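You operate a simulated robot arm through the tools that you are given. There is no shell and no other tool. Be economical: measure what you need, move in short steps, check, and stop when the job is done.

You are at the controls of a simulated robot arm. One attempt, no reset.

Task
Draw the leftover yarn off the black-tipped bobbin in the tube cleaner and stand it on the blue peg.
Fine: blue arm in, press START once, arm out again after.

Only the result counts: the job must be done as asked and must still hold three seconds after the hand-in. Knocking over, shifting, dropping, spilling or breaking anything else fails it.

Robot
A 7-joint arm with a two-finger parallel gripper, fixed in place. Base frame: the origin is at the foot of the arm, x ahead of it, y to its left, z up; the work surface is at about z = 1. Lengths are in cm, angles in degrees, forces in N, time in s.
With the tool pointing down near the work surface it reaches from about 24 to 62 cm from the base axis. Its first joint turns from -66.0 to 66.0 degrees. Payload 2.6 kg.
The tool frame sits at the grasp point between the pads (the TCP): z along the fingers, y along the line on which they close. The tips reach 3 cm beyond it. Largest opening 9.4 cm; finger width 2.8, thickness 1; the body of the gripper, 5 by 9.6 cm, starts 5.5 cm behind the TCP.
Orientation is told as [roll, pitch, yaw] about the base's x, y, z axes, in that order, counted from this pose: with the fingers straight down and closing along the base's y, the tool's x points along the base's -x, its y along +y and its z along -z.

Tools
- The arm moves only by the tool servo_tool. Its argument "plan" is text: rows parted by semicolons, each of 6 numbers parted by spaces: the shift along the tool's x, y, z in units of 250 mm (1.0 is 250 mm), then the turn, a rotation vector about the tool's x, y, z in units of 180 degrees (1.0 is 180 degrees). In form: x y z ax ay az; .... A call has 1 to 12 rows; each row is the pose to reach, as a shift and turn from the pose commanded when the call began, along the tool's axes at that moment. "fingers" is the finger opening in cm, from 0 to 9.4, set as the call begins (left out, the last holds). A call with a number of a shift or a turn outside -1 to 1 is refused whole. Each row takes 0.2 s and may step no farther than 5 cm and 8.6 degrees from the row before; otherwise, or with a gripper value out of range, the whole call is refused. A pose out of reach is approached as far as the arm can. The call stops where the force on the tool passes 40 N (or 10 N more than at its start, if that is more) or the arm is blocked; 0.2 s more then pass. Each finger travels about 7.2 cm/s and halts on what it meets, pressing with about 23 N; the grip force reading is that of the motor and also rises with nothing between the fingers. The clock runs only during rows and for 0.2 s after the last one: add rows that repeat a pose to give the fingers time. It gives the time, the measured TCP pose, the force on the tool (base axes), the opening and the grip force at its end, in the units of the frame above (readings bear some noise), and new pictures: "views" is both (left out), scene, wrist or none.
- Cameras (640 x 400 px; columns grow to the right, rows downward): "scene" is fixed at [2.95, 42.33, 57.23]; the picture's right is [-0.84, -0.54, 0.00], its down [-0.27, 0.41, -0.87] and it looks along [0.47, -0.73, -0.49] (base axes); focal length 221 px, centre (320, 200). "wrist" rides on the gripper at [7.6, 1.4, -10.2] in the tool frame; the picture's right is [-0.18, 0.98, 0.00], its down [-0.75, -0.14, -0.64] and it looks along [-0.63, -0.12, 0.77] (tool axes); focal length 243 px, centre (320, 200). There is no depth. A picture from a camera that has moved, and an enlarged one, comes with that camera's place and axes in the base frame and with its lens.
- close_up(camera, box): a new picture of the part [left, top, right, bottom] of that camera's present view, enlarged. No time passes.
- close_job(): hands the job in; it is judged then, once.

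Work in short steps. Places have to be worked out from the pictures, the camera data and where the tool is seen: move nearer, look again, correct. Check each grasp and each placing, and mend what went wrong. You have 120 turns and 200 pictures in all, those below and enlarged ones among them. Open the gripper and draw the arm clear of the work before you hand the job in, unless the task says otherwise; then end with one line.

The tools are called after "Call:" by a JSON object that holds its "method" and its "body". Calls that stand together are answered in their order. servo_tool: Moves the arm, as the interface text tells. Its arguments: {"type":"object","properties":{"plan":{"type":"string"},"fingers":{"type":"number"},"views":{"type":"string","enum":["both","scene","wrist","none"]}},"required":["plan"]} The other tools are called the same way: close_up (camera, box) takes an enlarged picture of a part of a camera's view; close_job () hands the job in.

At the start:

```text
time: 0.0
position: [24.67, 16.41, 44.63]
orientation: [0.0, 0.0, 0.0]
contact_force: [-0.6, 0.4, -1.0]
gripper_width: 9.42
grasp_force: 0.0
```

scene: 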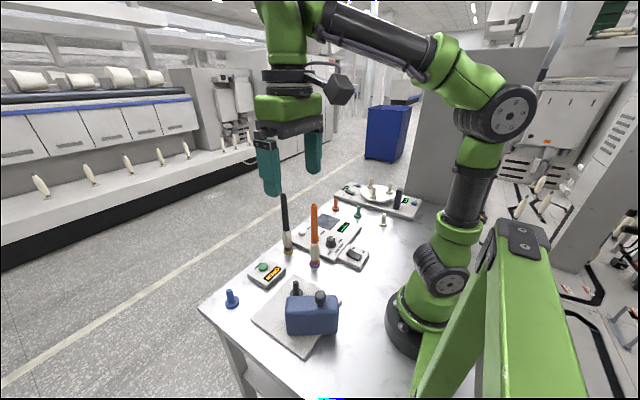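
wrist: 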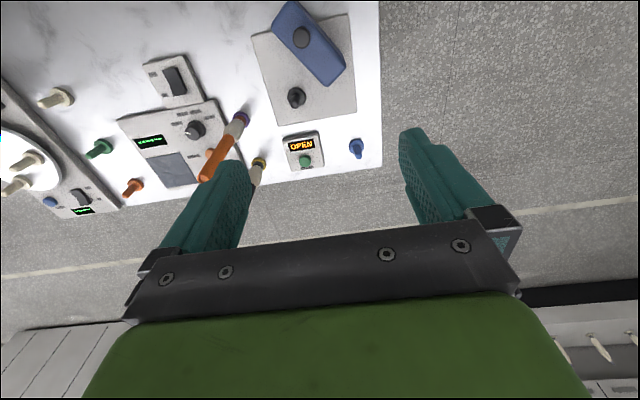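

The overview shows several devices, so I'll enlarge both views to identify the bobbins, the cleaner, its blue arm and the START button.

Call:
{"method": "close_up", "body": {"camera": "scene", "box": [200, 180, 360, 280]}}

Call:
{"method": "close_up", "body": {"camera": "scene", "box": [200, 260, 360, 360]}}

Call:
{"method": "close_up", "body": {"camera": "scene", "box": [300, 160, 440, 248]}}

Call:
{"method": "close_up", "body": {"camera": "wrist", "box": [220, 0, 400, 190]}}

Call:
{"method": "close_up", "body": {"camera": "wrist", "box": [0, 40, 260, 220]}}

```text
4.00 times, centred on (280, 230) of scene
camera zoom: at [2.95, 42.33, 57.23], right [-0.84, -0.54, 0.0], down [-0.27, 0.41, -0.87], along [0.47, -0.73, -0.49], focal length 884 px, centre (480, 80)
```

zoom: 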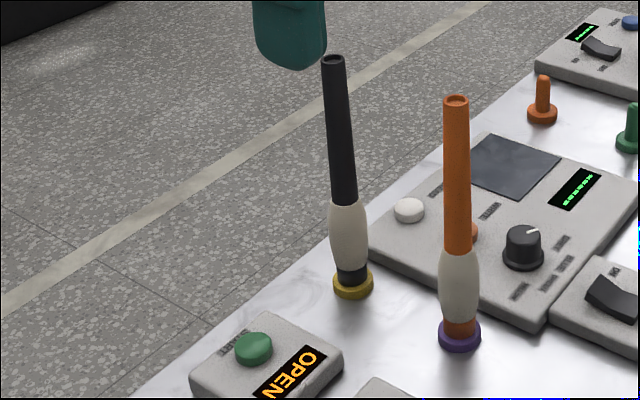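

```text
4.00 times, centred on (280, 310) of scene
camera zoom: at [2.95, 42.33, 57.23], right [-0.84, -0.54, 0.0], down [-0.27, 0.41, -0.87], along [0.47, -0.73, -0.49], focal length 884 px, centre (480, -240)
```

zoom: 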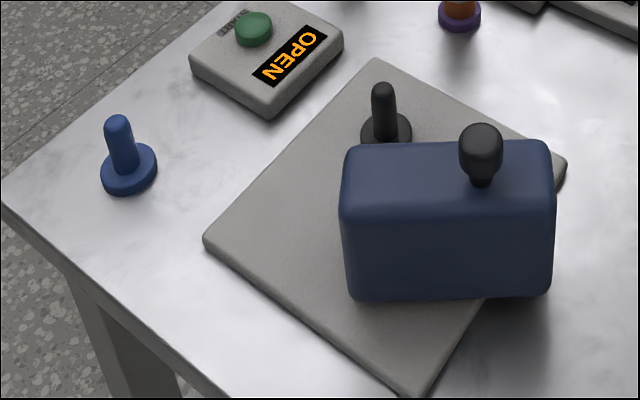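

```text
4.55 times, centred on (370, 204) of scene
camera zoom: at [2.95, 42.33, 57.23], right [-0.84, -0.54, 0.0], down [-0.27, 0.41, -0.87], along [0.47, -0.73, -0.49], focal length 1005 px, centre (93, 182)
```

zoom: 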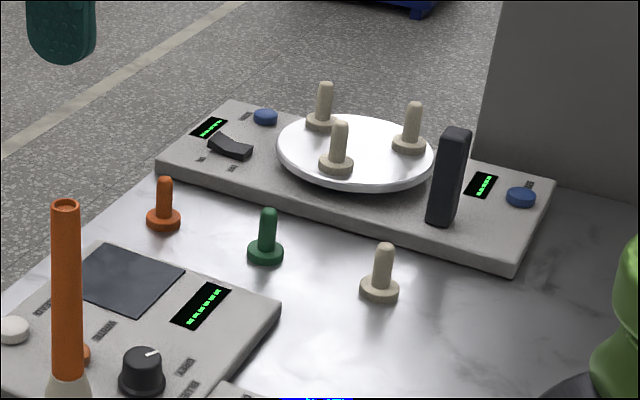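

```text
2.11 times, centred on (310, 95) of wrist
camera zoom: at [16.97, 17.88, 54.83], right [0.18, 0.98, 0.0], down [0.75, -0.14, 0.64], along [0.63, -0.12, -0.77], focal length 511 px, centre (341, 421)
```

zoom: 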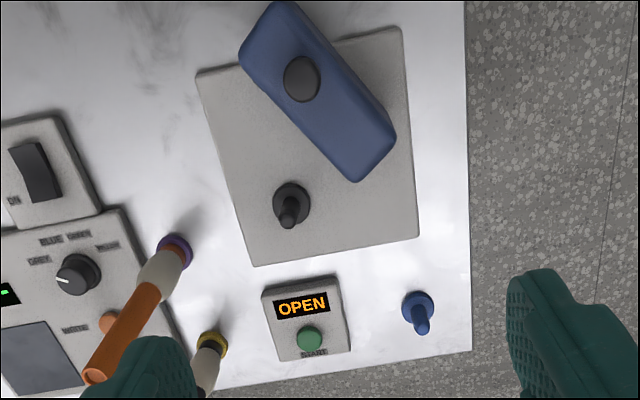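

```text
2.22 times, centred on (130, 130) of wrist
camera zoom: at [16.97, 17.88, 54.83], right [0.18, 0.98, 0.0], down [0.75, -0.14, 0.64], along [0.63, -0.12, -0.77], focal length 539 px, centre (742, 356)
```

zoom: 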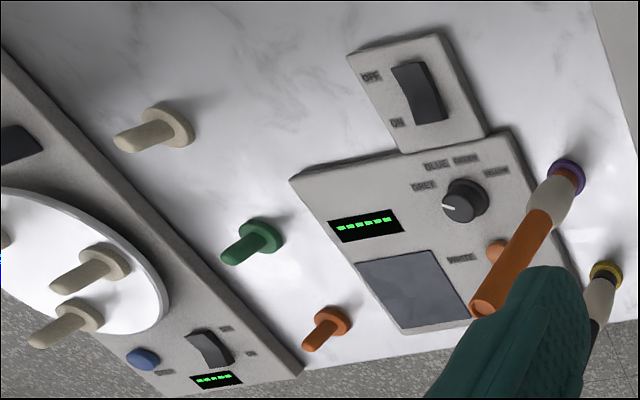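

From triangulating both views: black bobbin on the yellow peg at about (45.4,-2.8) with its top at z≈24.7. Cleaner peg at about (31.8,10), blue peg at about (45.3,21.9), and the blue arm's knob at about (21.3,13.6,8.5). I'll go lower over the cleaner to see how the arm works.

Call:
{"method": "servo_tool", "body": {"plan": "0 -0.06 0.13 0 0 0; 0 -0.12 0.27 0 0 0; 0 -0.18 0.4 0 0 0; 0 -0.18 0.4 0 0 0"}}

Call:
{"method": "close_up", "body": {"camera": "wrist", "box": [220, 0, 460, 150]}}

Call:
{"method": "close_up", "body": {"camera": "scene", "box": [240, 265, 360, 340]}}

```text
time: 1.0
position: [24.4, 11.82, 34.6]
orientation: [0.0, -0.1, 0.0]
contact_force: [-0.6, -0.3, -0.2]
gripper_width: 9.39
grasp_force: 0.1
camera wrist: at [16.89, 13.34, 44.79], right [0.18, 0.98, 0.0], down [0.75, -0.14, 0.64], along [0.63, -0.12, -0.77], focal length 243 px, centre (320, 200)
```

scene: 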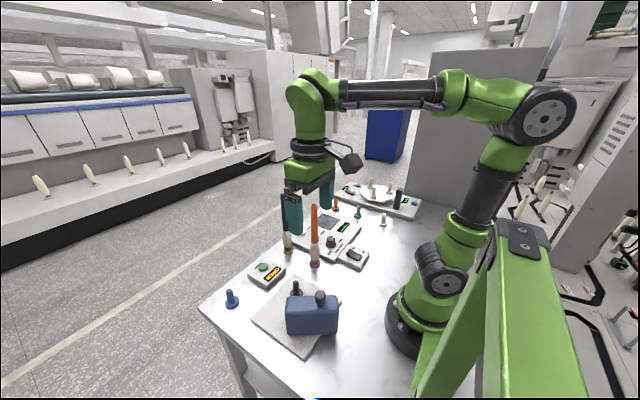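
wrist: 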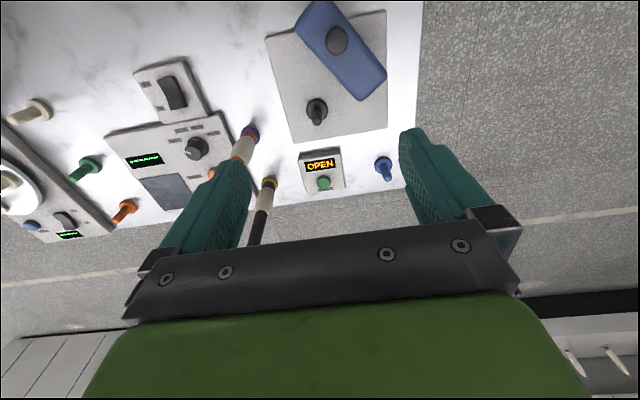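

```text
2.67 times, centred on (340, 75) of wrist
camera zoom: at [16.89, 13.34, 44.79], right [0.18, 0.98, 0.0], down [0.75, -0.14, 0.64], along [0.63, -0.12, -0.77], focal length 647 px, centre (267, 533)
```

zoom: 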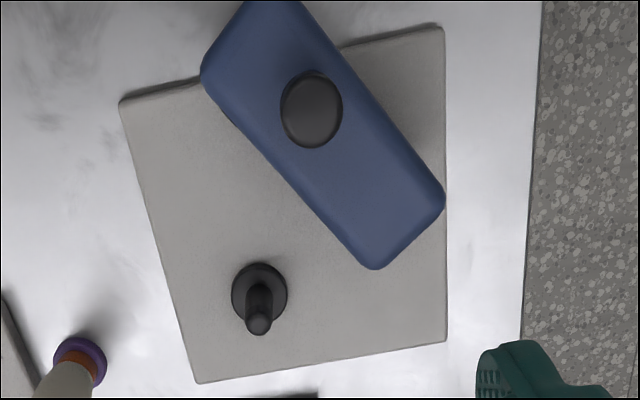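

```text
5.33 times, centred on (300, 302) of scene
camera zoom: at [2.95, 42.33, 57.23], right [-0.84, -0.54, 0.0], down [-0.27, 0.41, -0.87], along [0.47, -0.73, -0.49], focal length 1179 px, centre (427, -347)
```

zoom: 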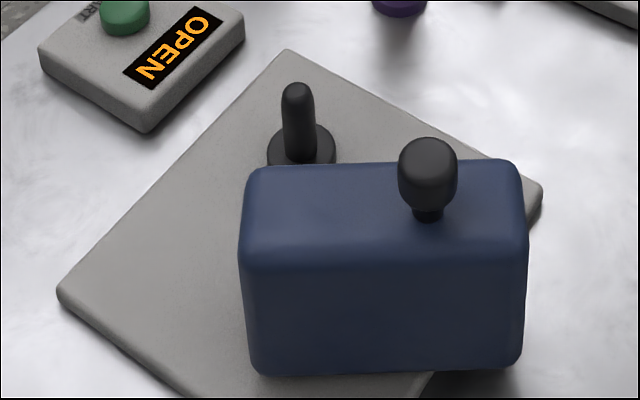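

The box-shaped blue arm spans roughly (17,12) to (28,19), but the pivot isn't clear. I'll yaw about 89° to look at it from the robot's right side.

Call:
{"method": "servo_tool", "body": {"plan": "0 0 0.02 0 0 -0.045; 0 0 0.04 0 0 -0.09; 0 0 0.06 0 0 -0.135; 0 0 0.08 0 0 -0.18; 0 0 0.1 0 0 -0.225; 0 0 0.12 0 0 -0.27; 0 0 0.14 0 0 -0.315; 0 0 0.16 0 0 -0.36; 0 0 0.18 0 0 -0.405; 0 0 0.2 0 0 -0.45; 0 0 0.2 0 0 -0.495; 0 0 0.2 0 0 -0.495", "views": "wrist"}}

Call:
{"method": "close_up", "body": {"camera": "wrist", "box": [200, 20, 440, 170]}}

```text
time: 3.6
position: [24.55, 12.07, 29.72]
orientation: [0.1, 0.0, 89.2]
contact_force: [0.4, -0.5, 0.5]
gripper_width: 9.39
grasp_force: 0.1
camera wrist: at [23.04, 4.37, 39.87], right [-0.98, 0.2, 0.0], down [0.15, 0.75, 0.64], along [0.13, 0.63, -0.77], focal length 243 px, centre (320, 200)
```

wrist: 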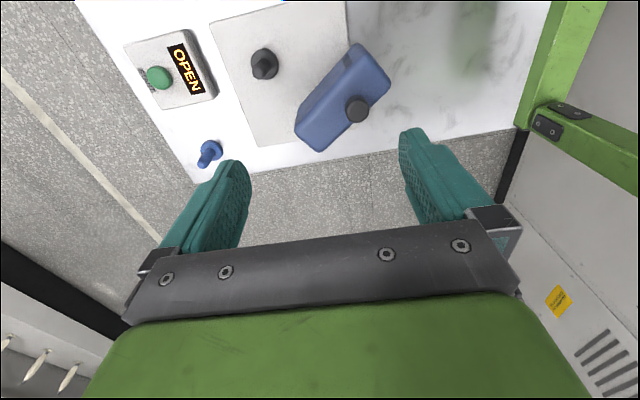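

```text
2.67 times, centred on (320, 95) of wrist
camera zoom: at [23.04, 4.37, 39.87], right [-0.98, 0.2, 0.0], down [0.15, 0.75, 0.64], along [0.13, 0.63, -0.77], focal length 647 px, centre (320, 480)
```

zoom: 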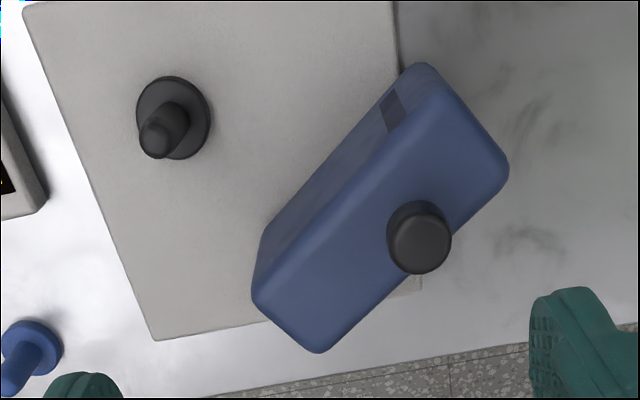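

The arm has a dark strip on its peg-facing side near the far end. So it should pivot near (26,17) and swing about 70° counter-clockwise to the bobbin, with the knob at about (21,14.4,12.8). I'll fetch the bobbin first, rotating back to yaw 0 while rising and heading toward it.

Call:
{"method": "servo_tool", "body": {"plan": "0.02 -0.04 -0.04 0 0 0.045; 0.04 -0.08 -0.08 0 0 0.09; 0.06 -0.12 -0.12 0 0 0.135; 0.09 -0.16 -0.16 0 0 0.18; 0.11 -0.2 -0.2 0 0 0.225; 0.13 -0.24 -0.24 0 0 0.27; 0.15 -0.28 -0.24 0 0 0.315; 0.18 -0.32 -0.24 0 0 0.36; 0.2 -0.36 -0.24 0 0 0.405; 0.22 -0.4 -0.24 0 0 0.45; 0.24 -0.4 -0.24 0 0 0.495; 0.24 -0.4 -0.24 0 0 0.495", "views": "both"}}

```text
time: 6.2
position: [34.46, 5.77, 35.52]
orientation: [0.1, 0.0, -0.2]
contact_force: [0.5, -0.3, 0.0]
gripper_width: 9.41
grasp_force: 0.0
camera wrist: at [26.87, 7.18, 45.79], right [0.19, 0.98, 0.0], down [0.75, -0.14, 0.64], along [0.63, -0.12, -0.77], focal length 243 px, centre (320, 200)
```

scene: 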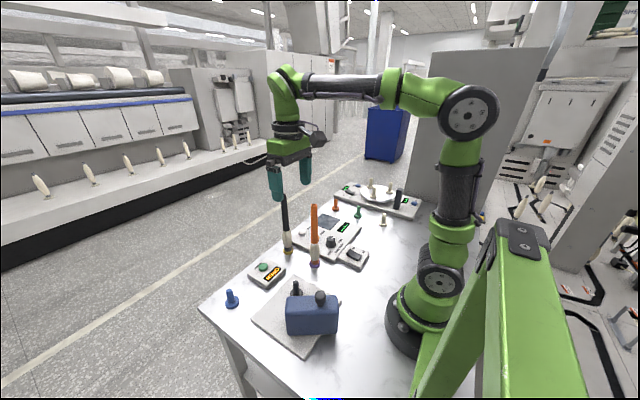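
wrist: 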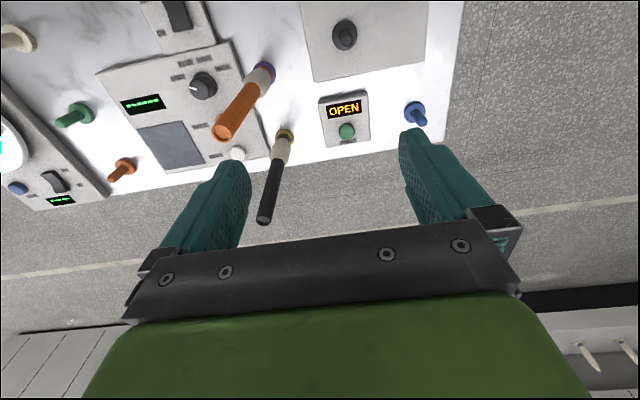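

The bobbin reads at about (45.5,-3.3) with its top near z 24.7. I'll move above it with the tips about 2 cm clear and check alignment.

Call:
{"method": "servo_tool", "body": {"plan": "-0.11 -0.09 0 0 0 0; -0.22 -0.18 0 0 0 0; -0.33 -0.27 0.05 0 0 0; -0.44 -0.364 0.14 0 0 0; -0.44 -0.364 0.22 0 0 0; -0.44 -0.364 0.22 0 0 0"}}

Call:
{"method": "close_up", "body": {"camera": "scene", "box": [230, 160, 350, 235]}}

```text
time: 7.6
position: [45.53, -3.5, 30.11]
orientation: [0.0, 0.1, 0.0]
contact_force: [-0.5, -0.7, 0.5]
gripper_width: 9.39
grasp_force: 0.0
camera wrist: at [37.93, -1.98, 40.28], right [0.18, 0.98, 0.0], down [0.75, -0.14, 0.64], along [0.63, -0.12, -0.77], focal length 243 px, centre (320, 200)
```

scene: 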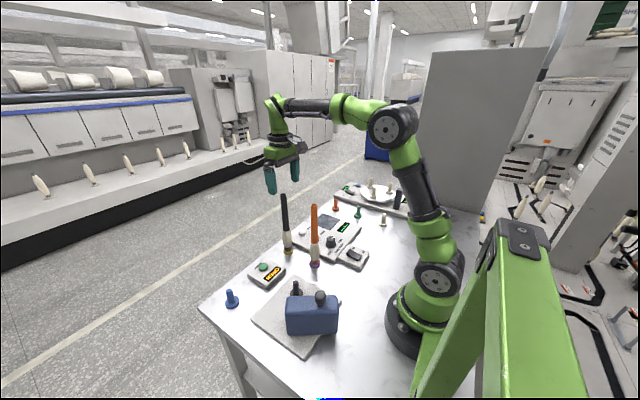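
wrist: 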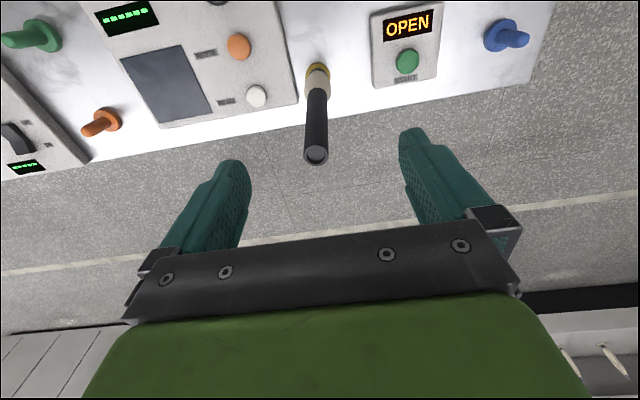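

```text
5.33 times, centred on (290, 198) of scene
camera zoom: at [2.95, 42.33, 57.23], right [-0.84, -0.54, 0.0], down [-0.27, 0.41, -0.87], along [0.47, -0.73, -0.49], focal length 1179 px, centre (480, 213)
```

zoom: 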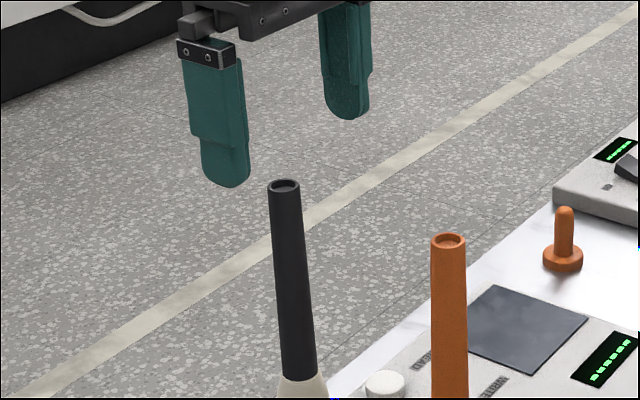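

Alignment is within about half a centimetre. I'll shift slightly (+0.5 x, -0.4 y) and lower until the tips straddle the tube top, then look again.

Call:
{"method": "servo_tool", "body": {"plan": "-0.02 -0.016 0.08 0 0 0; -0.02 -0.016 0.16 0 0 0; -0.02 -0.016 0.24 0 0 0; -0.02 -0.016 0.24 0 0 0"}}

Call:
{"method": "close_up", "body": {"camera": "scene", "box": [230, 160, 350, 235]}}

```text
time: 8.6
position: [45.89, -3.86, 23.99]
orientation: [0.1, 0.1, 0.0]
contact_force: [-0.6, 0.8, 0.2]
gripper_width: 9.39
grasp_force: 0.1
camera wrist: at [38.31, -2.37, 34.23], right [0.18, 0.98, 0.0], down [0.75, -0.14, 0.64], along [0.63, -0.12, -0.77], focal length 243 px, centre (320, 200)
```

scene: 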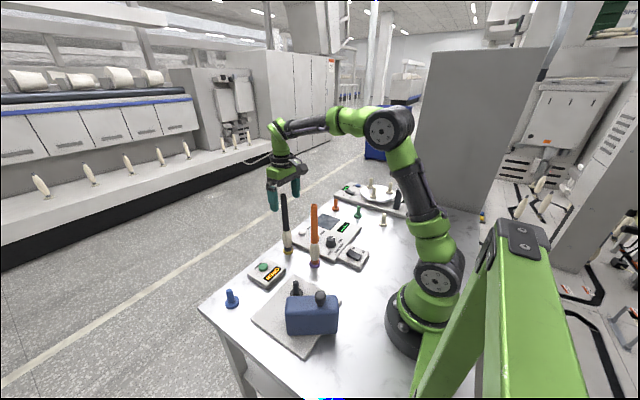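
wrist: 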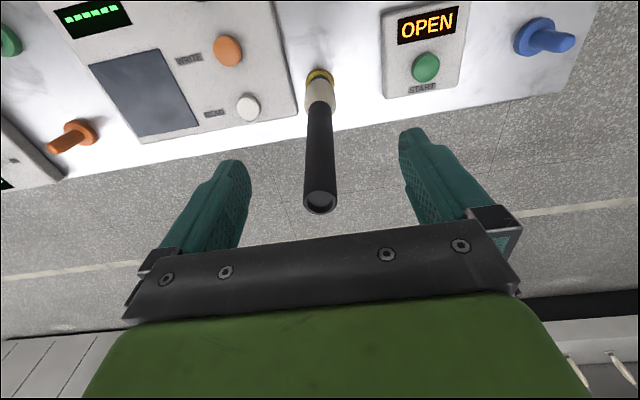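

```text
5.33 times, centred on (290, 198) of scene
camera zoom: at [2.95, 42.33, 57.23], right [-0.84, -0.54, 0.0], down [-0.27, 0.41, -0.87], along [0.47, -0.73, -0.49], focal length 1179 px, centre (480, 213)
```

zoom: 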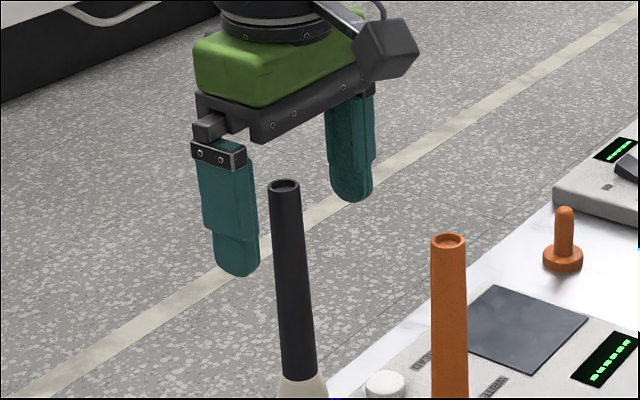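

Tube axis at about (45.6,-3.8), almost centred. I'll descend to z≈20.3, where the palm stays just above the tube top, and then close.

Call:
{"method": "servo_tool", "body": {"plan": "0.01 0 0.07 0 0 0; 0.01 0 0.144 0 0 0; 0.01 0 0.144 0 0 0", "views": "none"}}

Call:
{"method": "servo_tool", "body": {"plan": "0 0 0 0 0 0; 0 0 0 0 0 0; 0 0 0 0 0 0; 0 0 0 0 0 0; 0 0 0 0 0 0", "fingers": 0}}

Call:
{"method": "close_up", "body": {"camera": "scene", "box": [230, 160, 350, 235]}}

```text
time: 9.4
position: [45.68, -3.76, 20.45]
orientation: [0.0, 0.1, 0.1]
contact_force: [0.2, -0.2, 0.1]
gripper_width: 9.42
grasp_force: 0.1
```

```text
time: 10.6
position: [45.74, -3.74, 20.52]
orientation: [0.1, 0.0, -0.1]
contact_force: [-0.6, -0.2, 0.1]
gripper_width: 2.31
grasp_force: 23.6
camera wrist: at [38.05, -2.34, 30.71], right [0.18, 0.98, 0.0], down [0.75, -0.14, 0.64], along [0.63, -0.12, -0.77], focal length 243 px, centre (320, 200)
```

scene: 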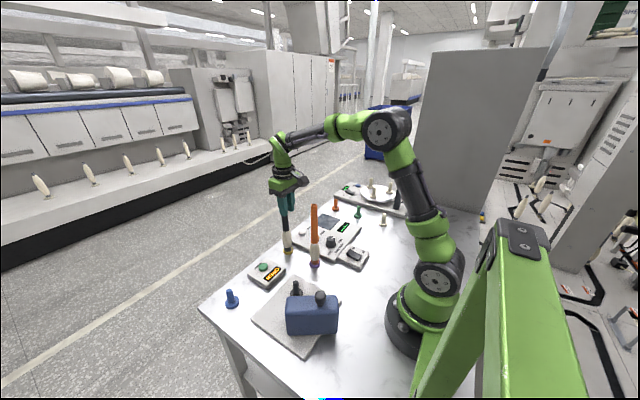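
wrist: 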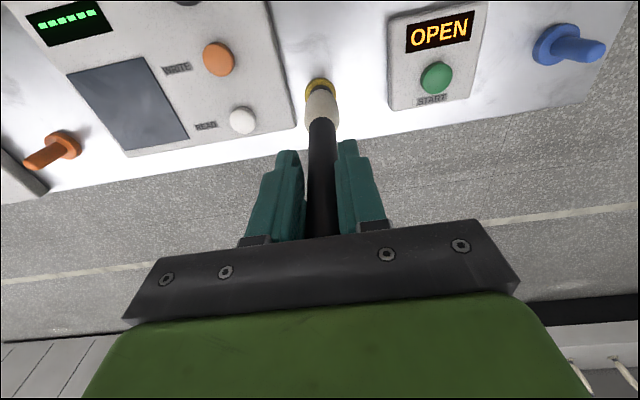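

```text
5.33 times, centred on (290, 198) of scene
camera zoom: at [2.95, 42.33, 57.23], right [-0.84, -0.54, 0.0], down [-0.27, 0.41, -0.87], along [0.47, -0.73, -0.49], focal length 1179 px, centre (480, 213)
```

zoom: 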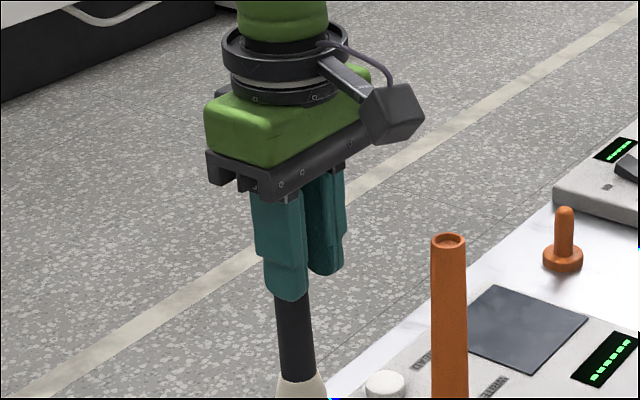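

Gripped at 2.31 cm opening. I'll lift straight up 10 cm and check it comes off the peg.

Call:
{"method": "servo_tool", "body": {"plan": "0 0 -0.1 0 0 0; 0 0 -0.2 0 0 0; 0 0 -0.3 0 0 0; 0 0 -0.4 0 0 0; 0 0 -0.44 0 0 0; 0 0 -0.44 0 0 0"}}

Call:
{"method": "close_up", "body": {"camera": "scene", "box": [220, 170, 364, 260]}}

Call:
{"method": "close_up", "body": {"camera": "wrist", "box": [240, 30, 400, 130]}}

```text
time: 12.0
position: [45.62, -3.79, 31.61]
orientation: [0.1, 0.1, 0.0]
contact_force: [0.3, -0.2, 0.5]
gripper_width: 2.29
grasp_force: 22.7
camera wrist: at [38.05, -2.37, 41.71], right [0.18, 0.98, 0.0], down [0.75, -0.14, 0.64], along [0.63, -0.12, -0.77], focal length 243 px, centre (320, 200)
```

scene: 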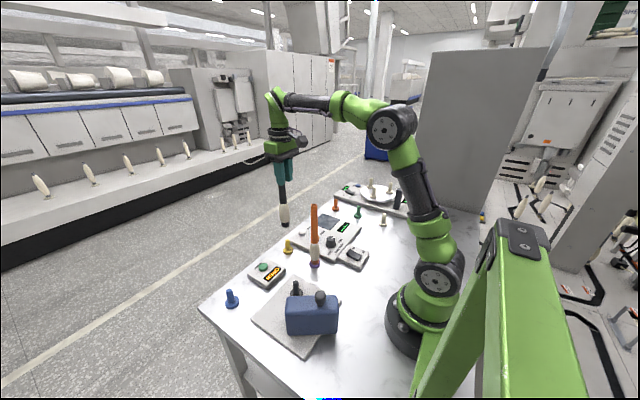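
wrist: 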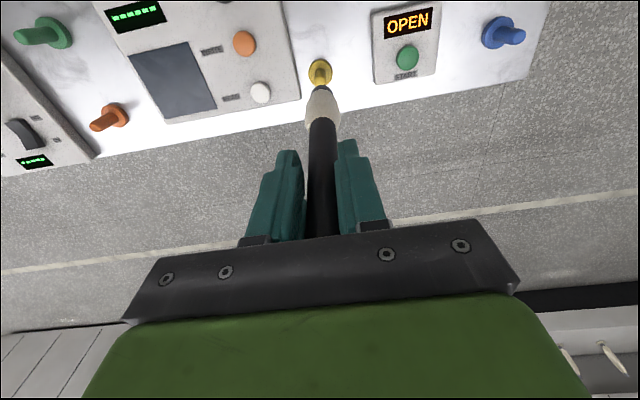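

```text
4.44 times, centred on (292, 215) of scene
camera zoom: at [2.95, 42.33, 57.23], right [-0.84, -0.54, 0.0], down [-0.27, 0.41, -0.87], along [0.47, -0.73, -0.49], focal length 983 px, centre (444, 133)
```

zoom: 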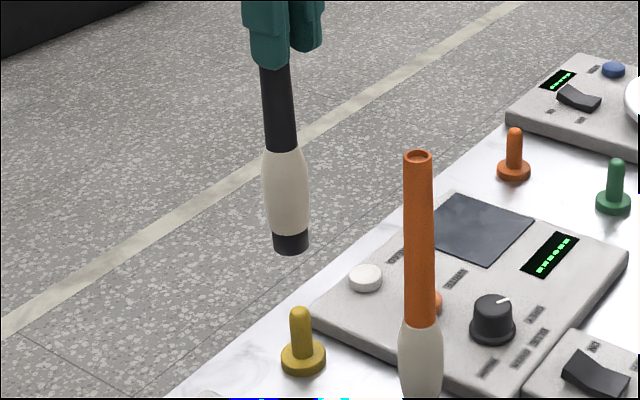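

```text
4.00 times, centred on (320, 80) of wrist
camera zoom: at [38.05, -2.37, 41.71], right [0.18, 0.98, 0.0], down [0.75, -0.14, 0.64], along [0.63, -0.12, -0.77], focal length 970 px, centre (320, 680)
```

zoom: 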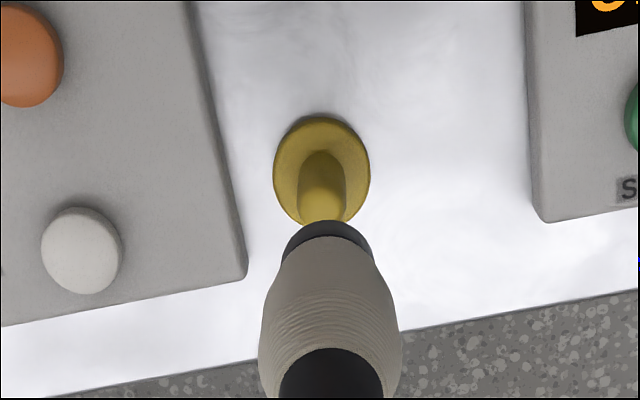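

The bobbin is lifted straight, and this view gives me an alignment reference: when aligned, the peg base shows at wrist pixel (320.5,73) at TCP z 31.6. Now I'll carry it over the cleaner peg, moving +y first and then back.

Call:
{"method": "servo_tool", "body": {"plan": "0 0.13 0 0 0 0; 0 0.27 0 0 0 0; 0 0.4 0 0 0 0; 0.1 0.524 0 0 0 0; 0.22 0.524 0 0 0 0; 0.34 0.524 0 0 0 0; 0.45 0.524 0 0 0 0; 0.544 0.524 0 0 0 0; 0.544 0.524 0 0 0 0"}}

Call:
{"method": "close_up", "body": {"camera": "wrist", "box": [240, 30, 400, 130]}}

Call:
{"method": "close_up", "body": {"camera": "scene", "box": [220, 220, 364, 310]}}

```text
time: 14.0
position: [32.02, 9.19, 31.63]
orientation: [0.0, -0.1, 0.0]
contact_force: [-0.1, 1.1, 0.9]
gripper_width: 2.29
grasp_force: 23.1
camera wrist: at [24.43, 10.67, 41.74], right [0.18, 0.98, 0.0], down [0.75, -0.14, 0.64], along [0.63, -0.12, -0.77], focal length 243 px, centre (320, 200)
```

scene: 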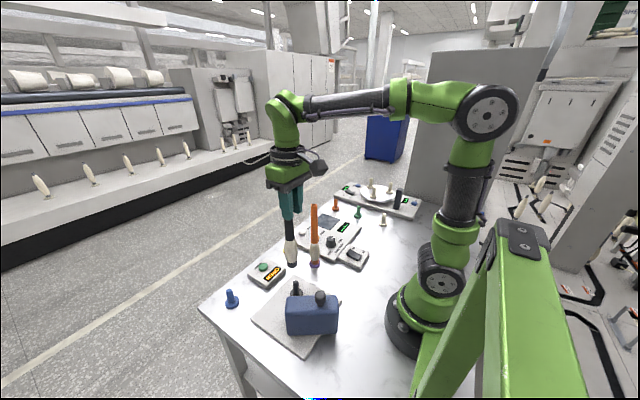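
wrist: 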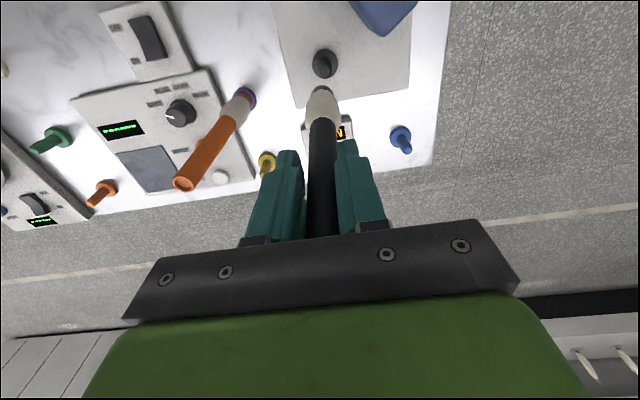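

```text
4.00 times, centred on (320, 80) of wrist
camera zoom: at [24.43, 10.67, 41.74], right [0.18, 0.98, 0.0], down [0.75, -0.14, 0.64], along [0.63, -0.12, -0.77], focal length 970 px, centre (320, 680)
```

zoom: 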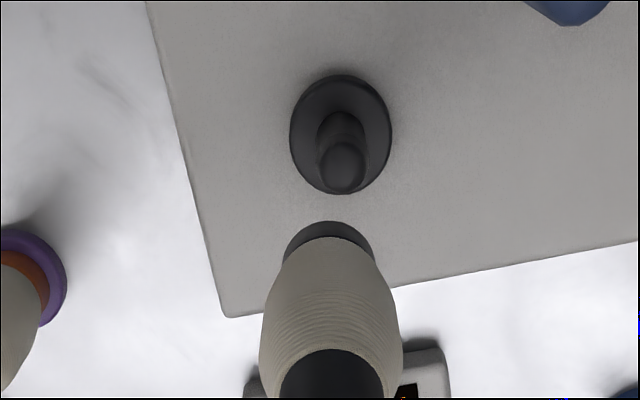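

```text
4.44 times, centred on (292, 265) of scene
camera zoom: at [2.95, 42.33, 57.23], right [-0.84, -0.54, 0.0], down [-0.27, 0.41, -0.87], along [0.47, -0.73, -0.49], focal length 983 px, centre (444, -89)
```

zoom: 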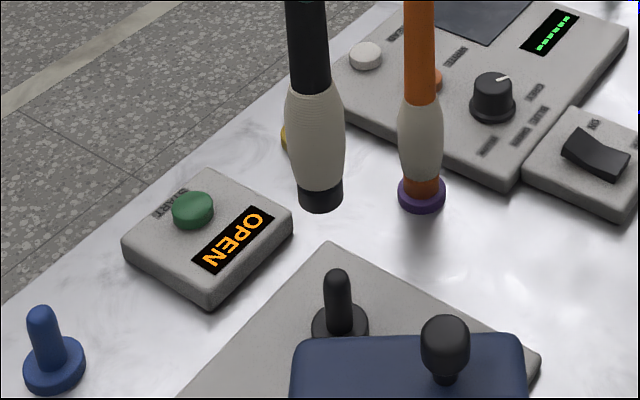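

Comparing with the reference, the peg lies about 1.25 cm back and 0.9 cm to the left of where the bobbin points. I'll correct, lower 4.5 cm and check again.

Call:
{"method": "servo_tool", "body": {"plan": "0.025 0.018 0 0 0 0; 0.05 0.036 0.04 0 0 0; 0.05 0.036 0.12 0 0 0; 0.05 0.036 0.18 0 0 0; 0.05 0.036 0.18 0 0 0", "views": "none"}}

Call:
{"method": "close_up", "body": {"camera": "wrist", "box": [240, 30, 400, 130]}}

Call:
{"method": "close_up", "body": {"camera": "scene", "box": [220, 240, 364, 330]}}

```text
time: 15.2
position: [30.77, 10.25, 27.04]
orientation: [0.1, 0.1, -0.1]
contact_force: [0.5, 0.0, -0.7]
gripper_width: 2.22
grasp_force: 22.8
```

```text
4.00 times, centred on (320, 80) of wrist
camera zoom: at [23.23, 11.72, 37.24], right [0.18, 0.98, 0.0], down [0.75, -0.14, 0.64], along [0.63, -0.12, -0.77], focal length 970 px, centre (320, 680)
```

zoom: 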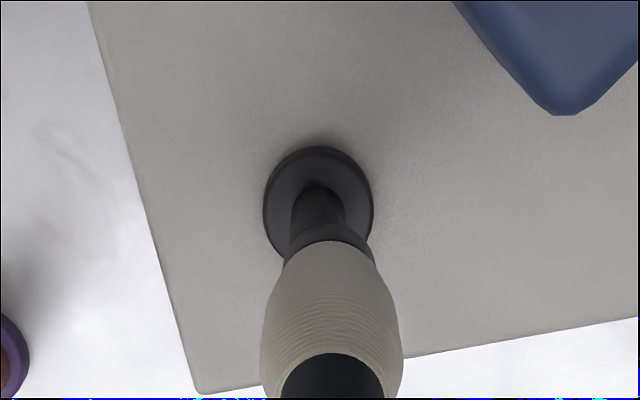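

```text
4.44 times, centred on (292, 285) of scene
camera zoom: at [2.95, 42.33, 57.23], right [-0.84, -0.54, 0.0], down [-0.27, 0.41, -0.87], along [0.47, -0.73, -0.49], focal length 983 px, centre (444, -178)
```

zoom: 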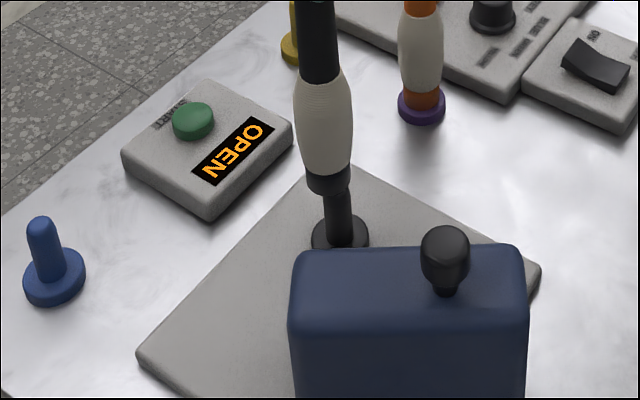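

Small residual: about -0.3 in x and -0.1 in y, agreed by both views. I'll correct and lower 3 cm.

Call:
{"method": "servo_tool", "body": {"plan": "0.012 -0.004 0 0 0 0; 0.012 -0.004 0.04 0 0 0; 0.012 -0.004 0.08 0 0 0; 0.012 -0.004 0.12 0 0 0; 0.012 -0.004 0.12 0 0 0", "views": "none"}}

Call:
{"method": "close_up", "body": {"camera": "wrist", "box": [240, 30, 400, 130]}}

Call:
{"method": "close_up", "body": {"camera": "scene", "box": [260, 250, 340, 300]}}

```text
time: 16.4
position: [30.53, 10.19, 24.04]
orientation: [0.0, 0.0, 0.1]
contact_force: [-0.8, -1.8, -0.6]
gripper_width: 2.2
grasp_force: 23.5
```

```text
4.00 times, centred on (320, 80) of wrist
camera zoom: at [22.98, 11.66, 34.23], right [0.18, 0.98, 0.0], down [0.75, -0.14, 0.64], along [0.63, -0.12, -0.77], focal length 970 px, centre (320, 680)
```

zoom: 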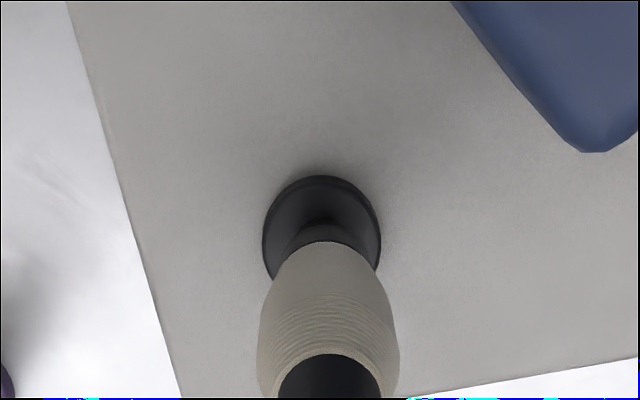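

```text
8.00 times, centred on (300, 275) of scene
camera zoom: at [2.95, 42.33, 57.23], right [-0.84, -0.54, 0.0], down [-0.27, 0.41, -0.87], along [0.47, -0.73, -0.49], focal length 1769 px, centre (480, -400)
```

zoom: 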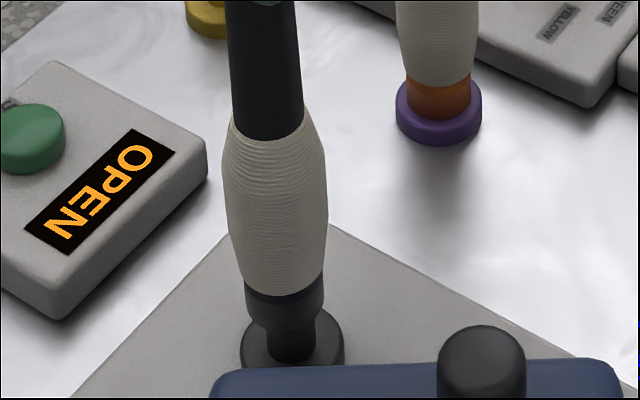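

It appears to be entering the peg with almost no force. I'll go down another 2.2 cm, which the force limit will stop if it seats.

Call:
{"method": "servo_tool", "body": {"plan": "0 0 0.03 0 0 0; 0 0 0.06 0 0 0; 0 0 0.088 0 0 0; 0 0 0.088 0 0 0", "views": "none"}}

Call:
{"method": "close_up", "body": {"camera": "scene", "box": [260, 250, 340, 300]}}

Call:
{"method": "close_up", "body": {"camera": "wrist", "box": [240, 30, 400, 130]}}

```text
time: 17.4
position: [30.58, 10.25, 21.87]
orientation: [0.1, 0.0, 0.1]
contact_force: [-0.9, -1.0, 0.3]
gripper_width: 2.19
grasp_force: 23.0
```

```text
8.00 times, centred on (300, 275) of scene
camera zoom: at [2.95, 42.33, 57.23], right [-0.84, -0.54, 0.0], down [-0.27, 0.41, -0.87], along [0.47, -0.73, -0.49], focal length 1769 px, centre (480, -400)
```

zoom: 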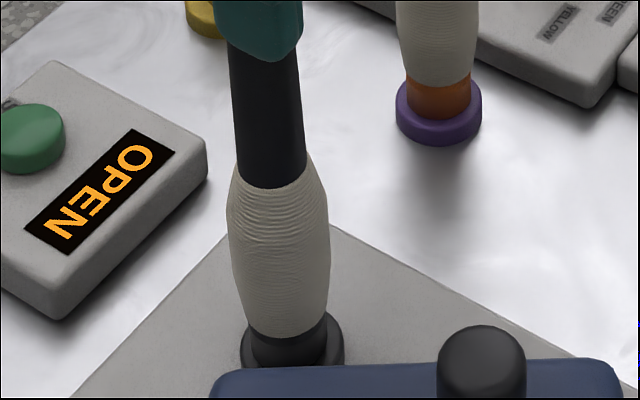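

```text
4.00 times, centred on (320, 80) of wrist
camera zoom: at [23.0, 11.73, 32.05], right [0.18, 0.98, 0.0], down [0.75, -0.14, 0.64], along [0.63, -0.12, -0.77], focal length 970 px, centre (320, 680)
```

zoom: 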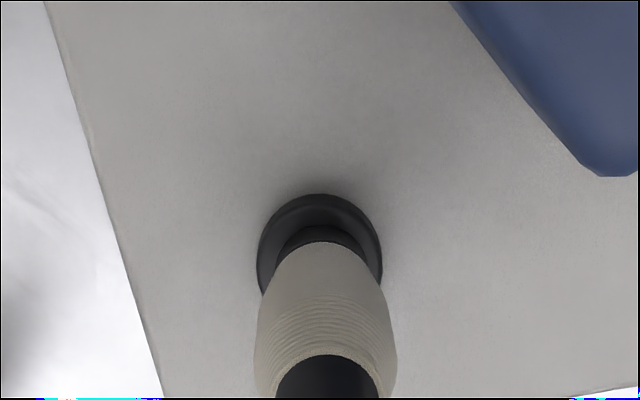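

Almost down on the peg's flange. I'll ease down in small steps until contact shows.

Call:
{"method": "servo_tool", "body": {"plan": "0 0 0.012 0 0 0; 0 0 0.024 0 0 0; 0 0 0.036 0 0 0; 0 0 0.036 0 0 0", "views": "none"}}

Call:
{"method": "close_up", "body": {"camera": "scene", "box": [260, 250, 340, 300]}}

```text
time: 18.4
position: [30.52, 10.23, 20.76]
orientation: [0.0, 0.0, 0.0]
contact_force: [-0.2, -0.5, -0.5]
gripper_width: 0.01
grasp_force: 23.3
```

```text
8.00 times, centred on (300, 275) of scene
camera zoom: at [2.95, 42.33, 57.23], right [-0.84, -0.54, 0.0], down [-0.27, 0.41, -0.87], along [0.47, -0.73, -0.49], focal length 1769 px, centre (480, -400)
```

zoom: 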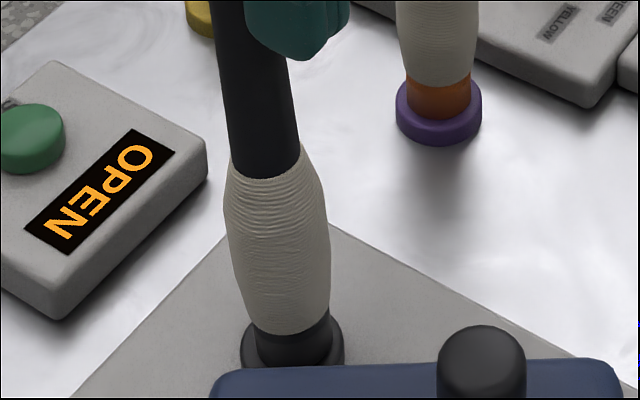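

The fingers closed to zero, so the tube slid out of the pads and now leans. I'll look before doing anything.

Call:
{"method": "close_up", "body": {"camera": "scene", "box": [220, 170, 380, 290]}}

Call:
{"method": "close_up", "body": {"camera": "wrist", "box": [200, 40, 440, 260]}}

```text
3.33 times, centred on (300, 230) of scene
camera zoom: at [2.95, 42.33, 57.23], right [-0.84, -0.54, 0.0], down [-0.27, 0.41, -0.87], along [0.47, -0.73, -0.49], focal length 737 px, centre (387, 100)
```

zoom: 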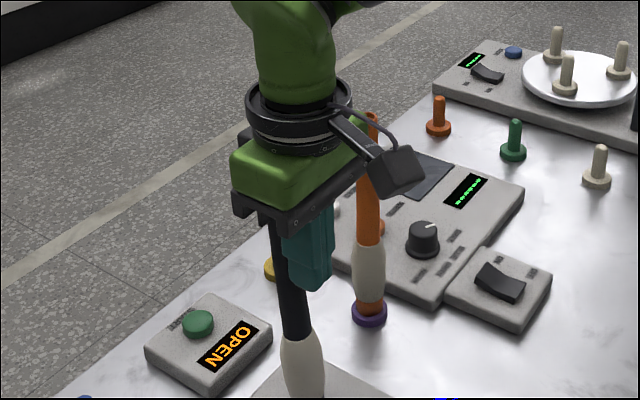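

```text
1.82 times, centred on (320, 150) of wrist
camera zoom: at [22.93, 11.64, 31.07], right [0.18, 0.98, 0.0], down [0.75, -0.14, 0.64], along [0.63, -0.12, -0.77], focal length 441 px, centre (320, 291)
```

zoom: 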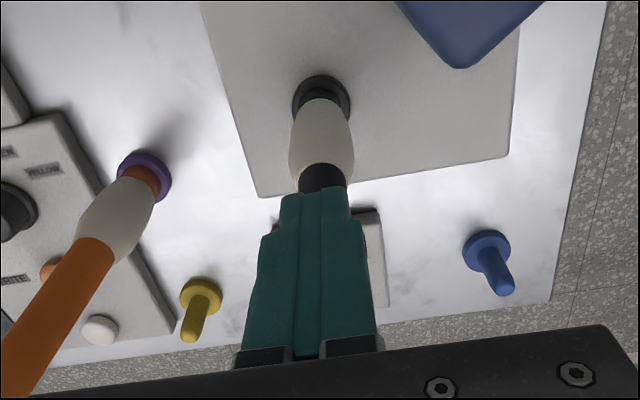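

The tube has slid out on the +x side of the closed fingers and leans forward, still on the peg. I'll back the fingers slowly straight away in -x so it can settle upright.

Call:
{"method": "servo_tool", "body": {"plan": "0.01 0 0 0 0 0; 0.02 0 0 0 0 0; 0.03 0 0 0 0 0; 0.04 0 0 0 0 0; 0.06 0 0 0 0 0; 0.08 0 0 0 0 0; 0.1 0 0 0 0 0; 0.12 0 0 0 0 0; 0.14 0 0 0 0 0; 0.16 0 0 0 0 0"}}

Call:
{"method": "close_up", "body": {"camera": "scene", "box": [220, 180, 380, 300]}}

Call:
{"method": "close_up", "body": {"camera": "wrist", "box": [200, 40, 440, 260]}}

```text
time: 20.6
position: [26.58, 10.23, 20.77]
orientation: [-0.1, -0.1, 0.0]
contact_force: [-0.5, -0.3, -0.1]
gripper_width: 0.0
grasp_force: 22.9
camera wrist: at [18.98, 11.64, 31.1], right [0.18, 0.98, 0.0], down [0.75, -0.14, 0.64], along [0.63, -0.12, -0.77], focal length 243 px, centre (320, 200)
```

scene: 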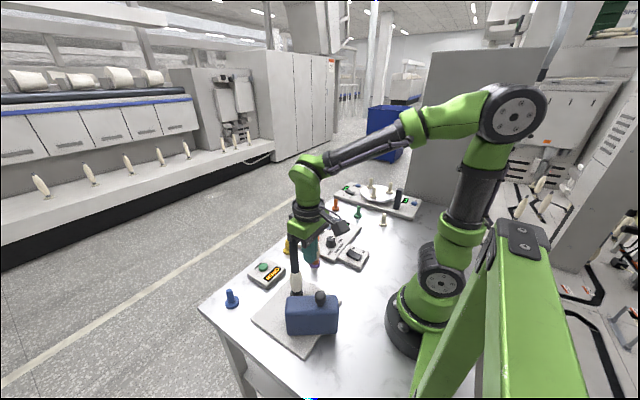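
wrist: 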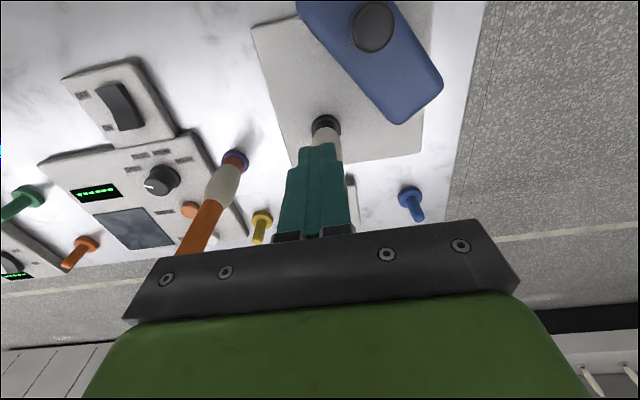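

```text
3.33 times, centred on (300, 240) of scene
camera zoom: at [2.95, 42.33, 57.23], right [-0.84, -0.54, 0.0], down [-0.27, 0.41, -0.87], along [0.47, -0.73, -0.49], focal length 737 px, centre (387, 67)
```

zoom: 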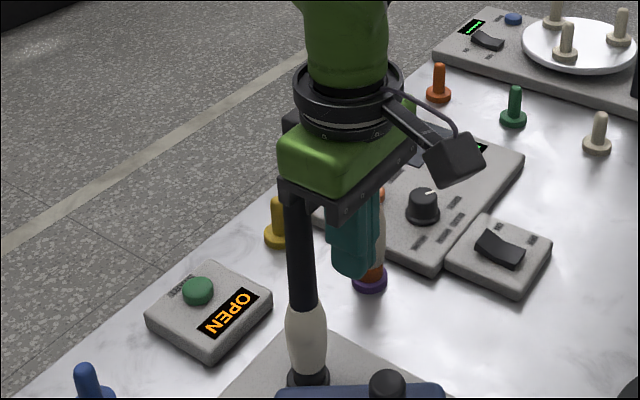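

```text
1.82 times, centred on (320, 150) of wrist
camera zoom: at [18.98, 11.64, 31.1], right [0.18, 0.98, 0.0], down [0.75, -0.14, 0.64], along [0.63, -0.12, -0.77], focal length 441 px, centre (320, 291)
```

zoom: 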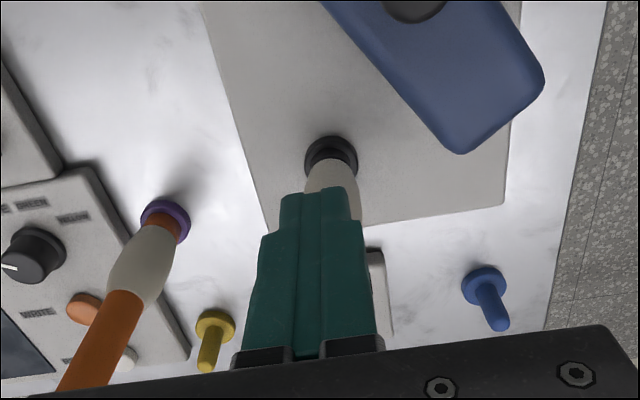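

The tube has settled upright. I'll raise the hand out of the way to confirm.

Call:
{"method": "servo_tool", "body": {"plan": "0.02 0 -0.1 0 0 0; 0.02 0 -0.25 0 0 0; 0.02 0 -0.4 0 0 0; 0.02 0 -0.54 0 0 0; 0.02 0 -0.54 0 0 0", "fingers": 6}}

Call:
{"method": "close_up", "body": {"camera": "scene", "box": [220, 200, 380, 320]}}

Call:
{"method": "close_up", "body": {"camera": "wrist", "box": [240, 0, 440, 150]}}

```text
time: 21.8
position: [26.07, 10.11, 34.58]
orientation: [0.0, 0.1, 0.0]
contact_force: [-0.5, 0.0, -0.6]
gripper_width: 5.99
grasp_force: 0.2
camera wrist: at [18.43, 11.51, 44.66], right [0.18, 0.98, 0.0], down [0.75, -0.14, 0.64], along [0.63, -0.12, -0.77], focal length 243 px, centre (320, 200)
```

scene: 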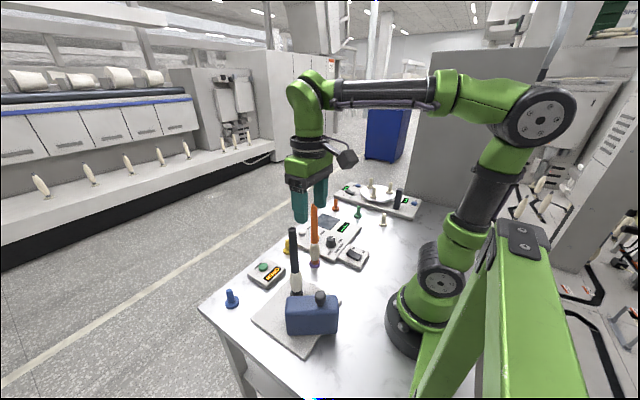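
wrist: 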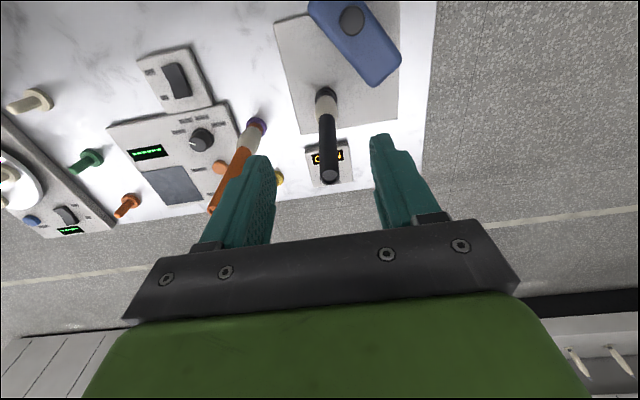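

```text
3.33 times, centred on (300, 260) of scene
camera zoom: at [2.95, 42.33, 57.23], right [-0.84, -0.54, 0.0], down [-0.27, 0.41, -0.87], along [0.47, -0.73, -0.49], focal length 737 px, centre (387, 0)
```

zoom: 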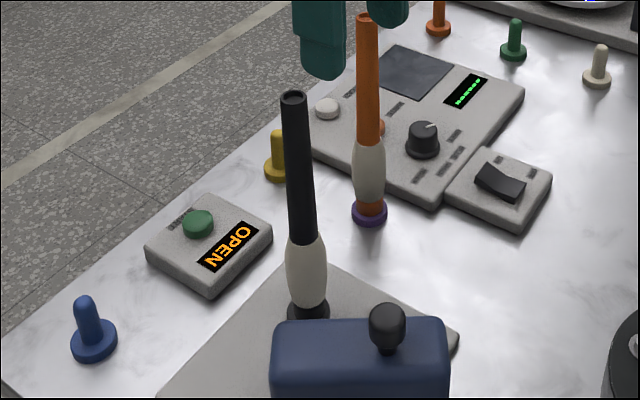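

```text
2.67 times, centred on (340, 75) of wrist
camera zoom: at [18.43, 11.51, 44.66], right [0.18, 0.98, 0.0], down [0.75, -0.14, 0.64], along [0.63, -0.12, -0.77], focal length 647 px, centre (267, 533)
```

zoom: 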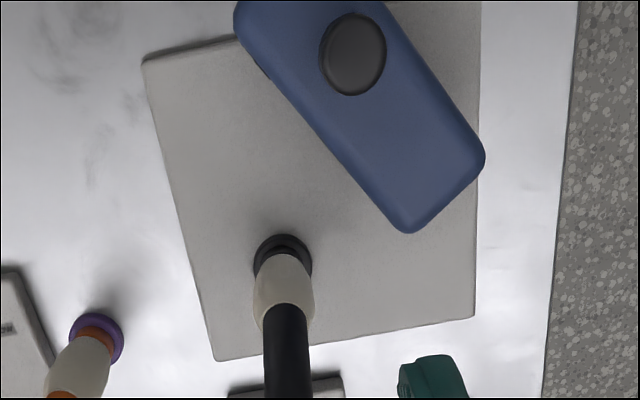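

The bobbin stands seated and upright on the cleaner peg. The knob is at (20.9,14.4). I'll approach it with the hand tilted about 15° back toward the base, so it stays clear of the bobbin at the end of the swing.

Call:
{"method": "servo_tool", "body": {"plan": "0.07 0.06 0 0 -0.03 0; 0.14 0.12 0.05 0 -0.06 0; 0.2 0.17 0.15 0 -0.083 0; 0.2 0.17 0.3 0 -0.083 0; 0.2 0.17 0.44 0 -0.083 0; 0.2 0.17 0.44 0 -0.083 0"}}

Call:
{"method": "close_up", "body": {"camera": "scene", "box": [220, 210, 380, 330]}}

```text
time: 23.2
position: [21.06, 14.41, 23.5]
orientation: [0.0, -14.9, 0.0]
contact_force: [0.4, -0.4, -0.1]
gripper_width: 5.97
grasp_force: 0.1
camera wrist: at [11.0, 15.82, 31.32], right [0.18, 0.98, 0.05], down [0.56, -0.14, 0.81], along [0.81, -0.12, -0.58], focal length 243 px, centre (320, 200)
```

scene: 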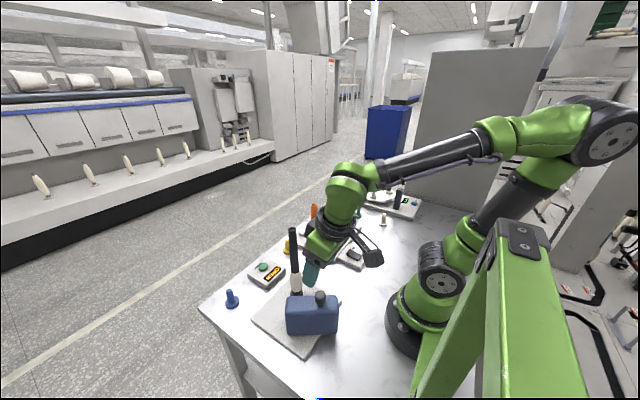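
wrist: 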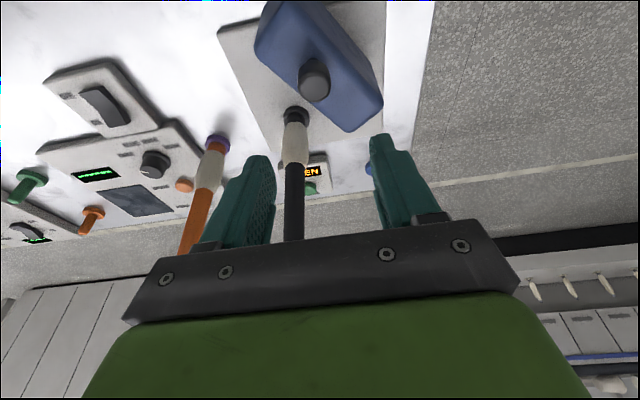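

```text
3.33 times, centred on (300, 270) of scene
camera zoom: at [2.95, 42.33, 57.23], right [-0.84, -0.54, 0.0], down [-0.27, 0.41, -0.87], along [0.47, -0.73, -0.49], focal length 737 px, centre (387, -33)
```

zoom: 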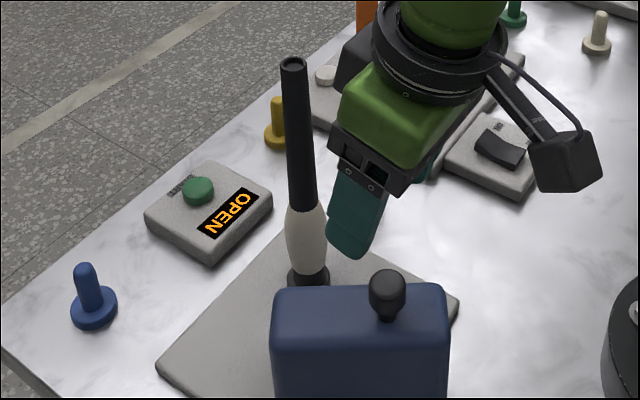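

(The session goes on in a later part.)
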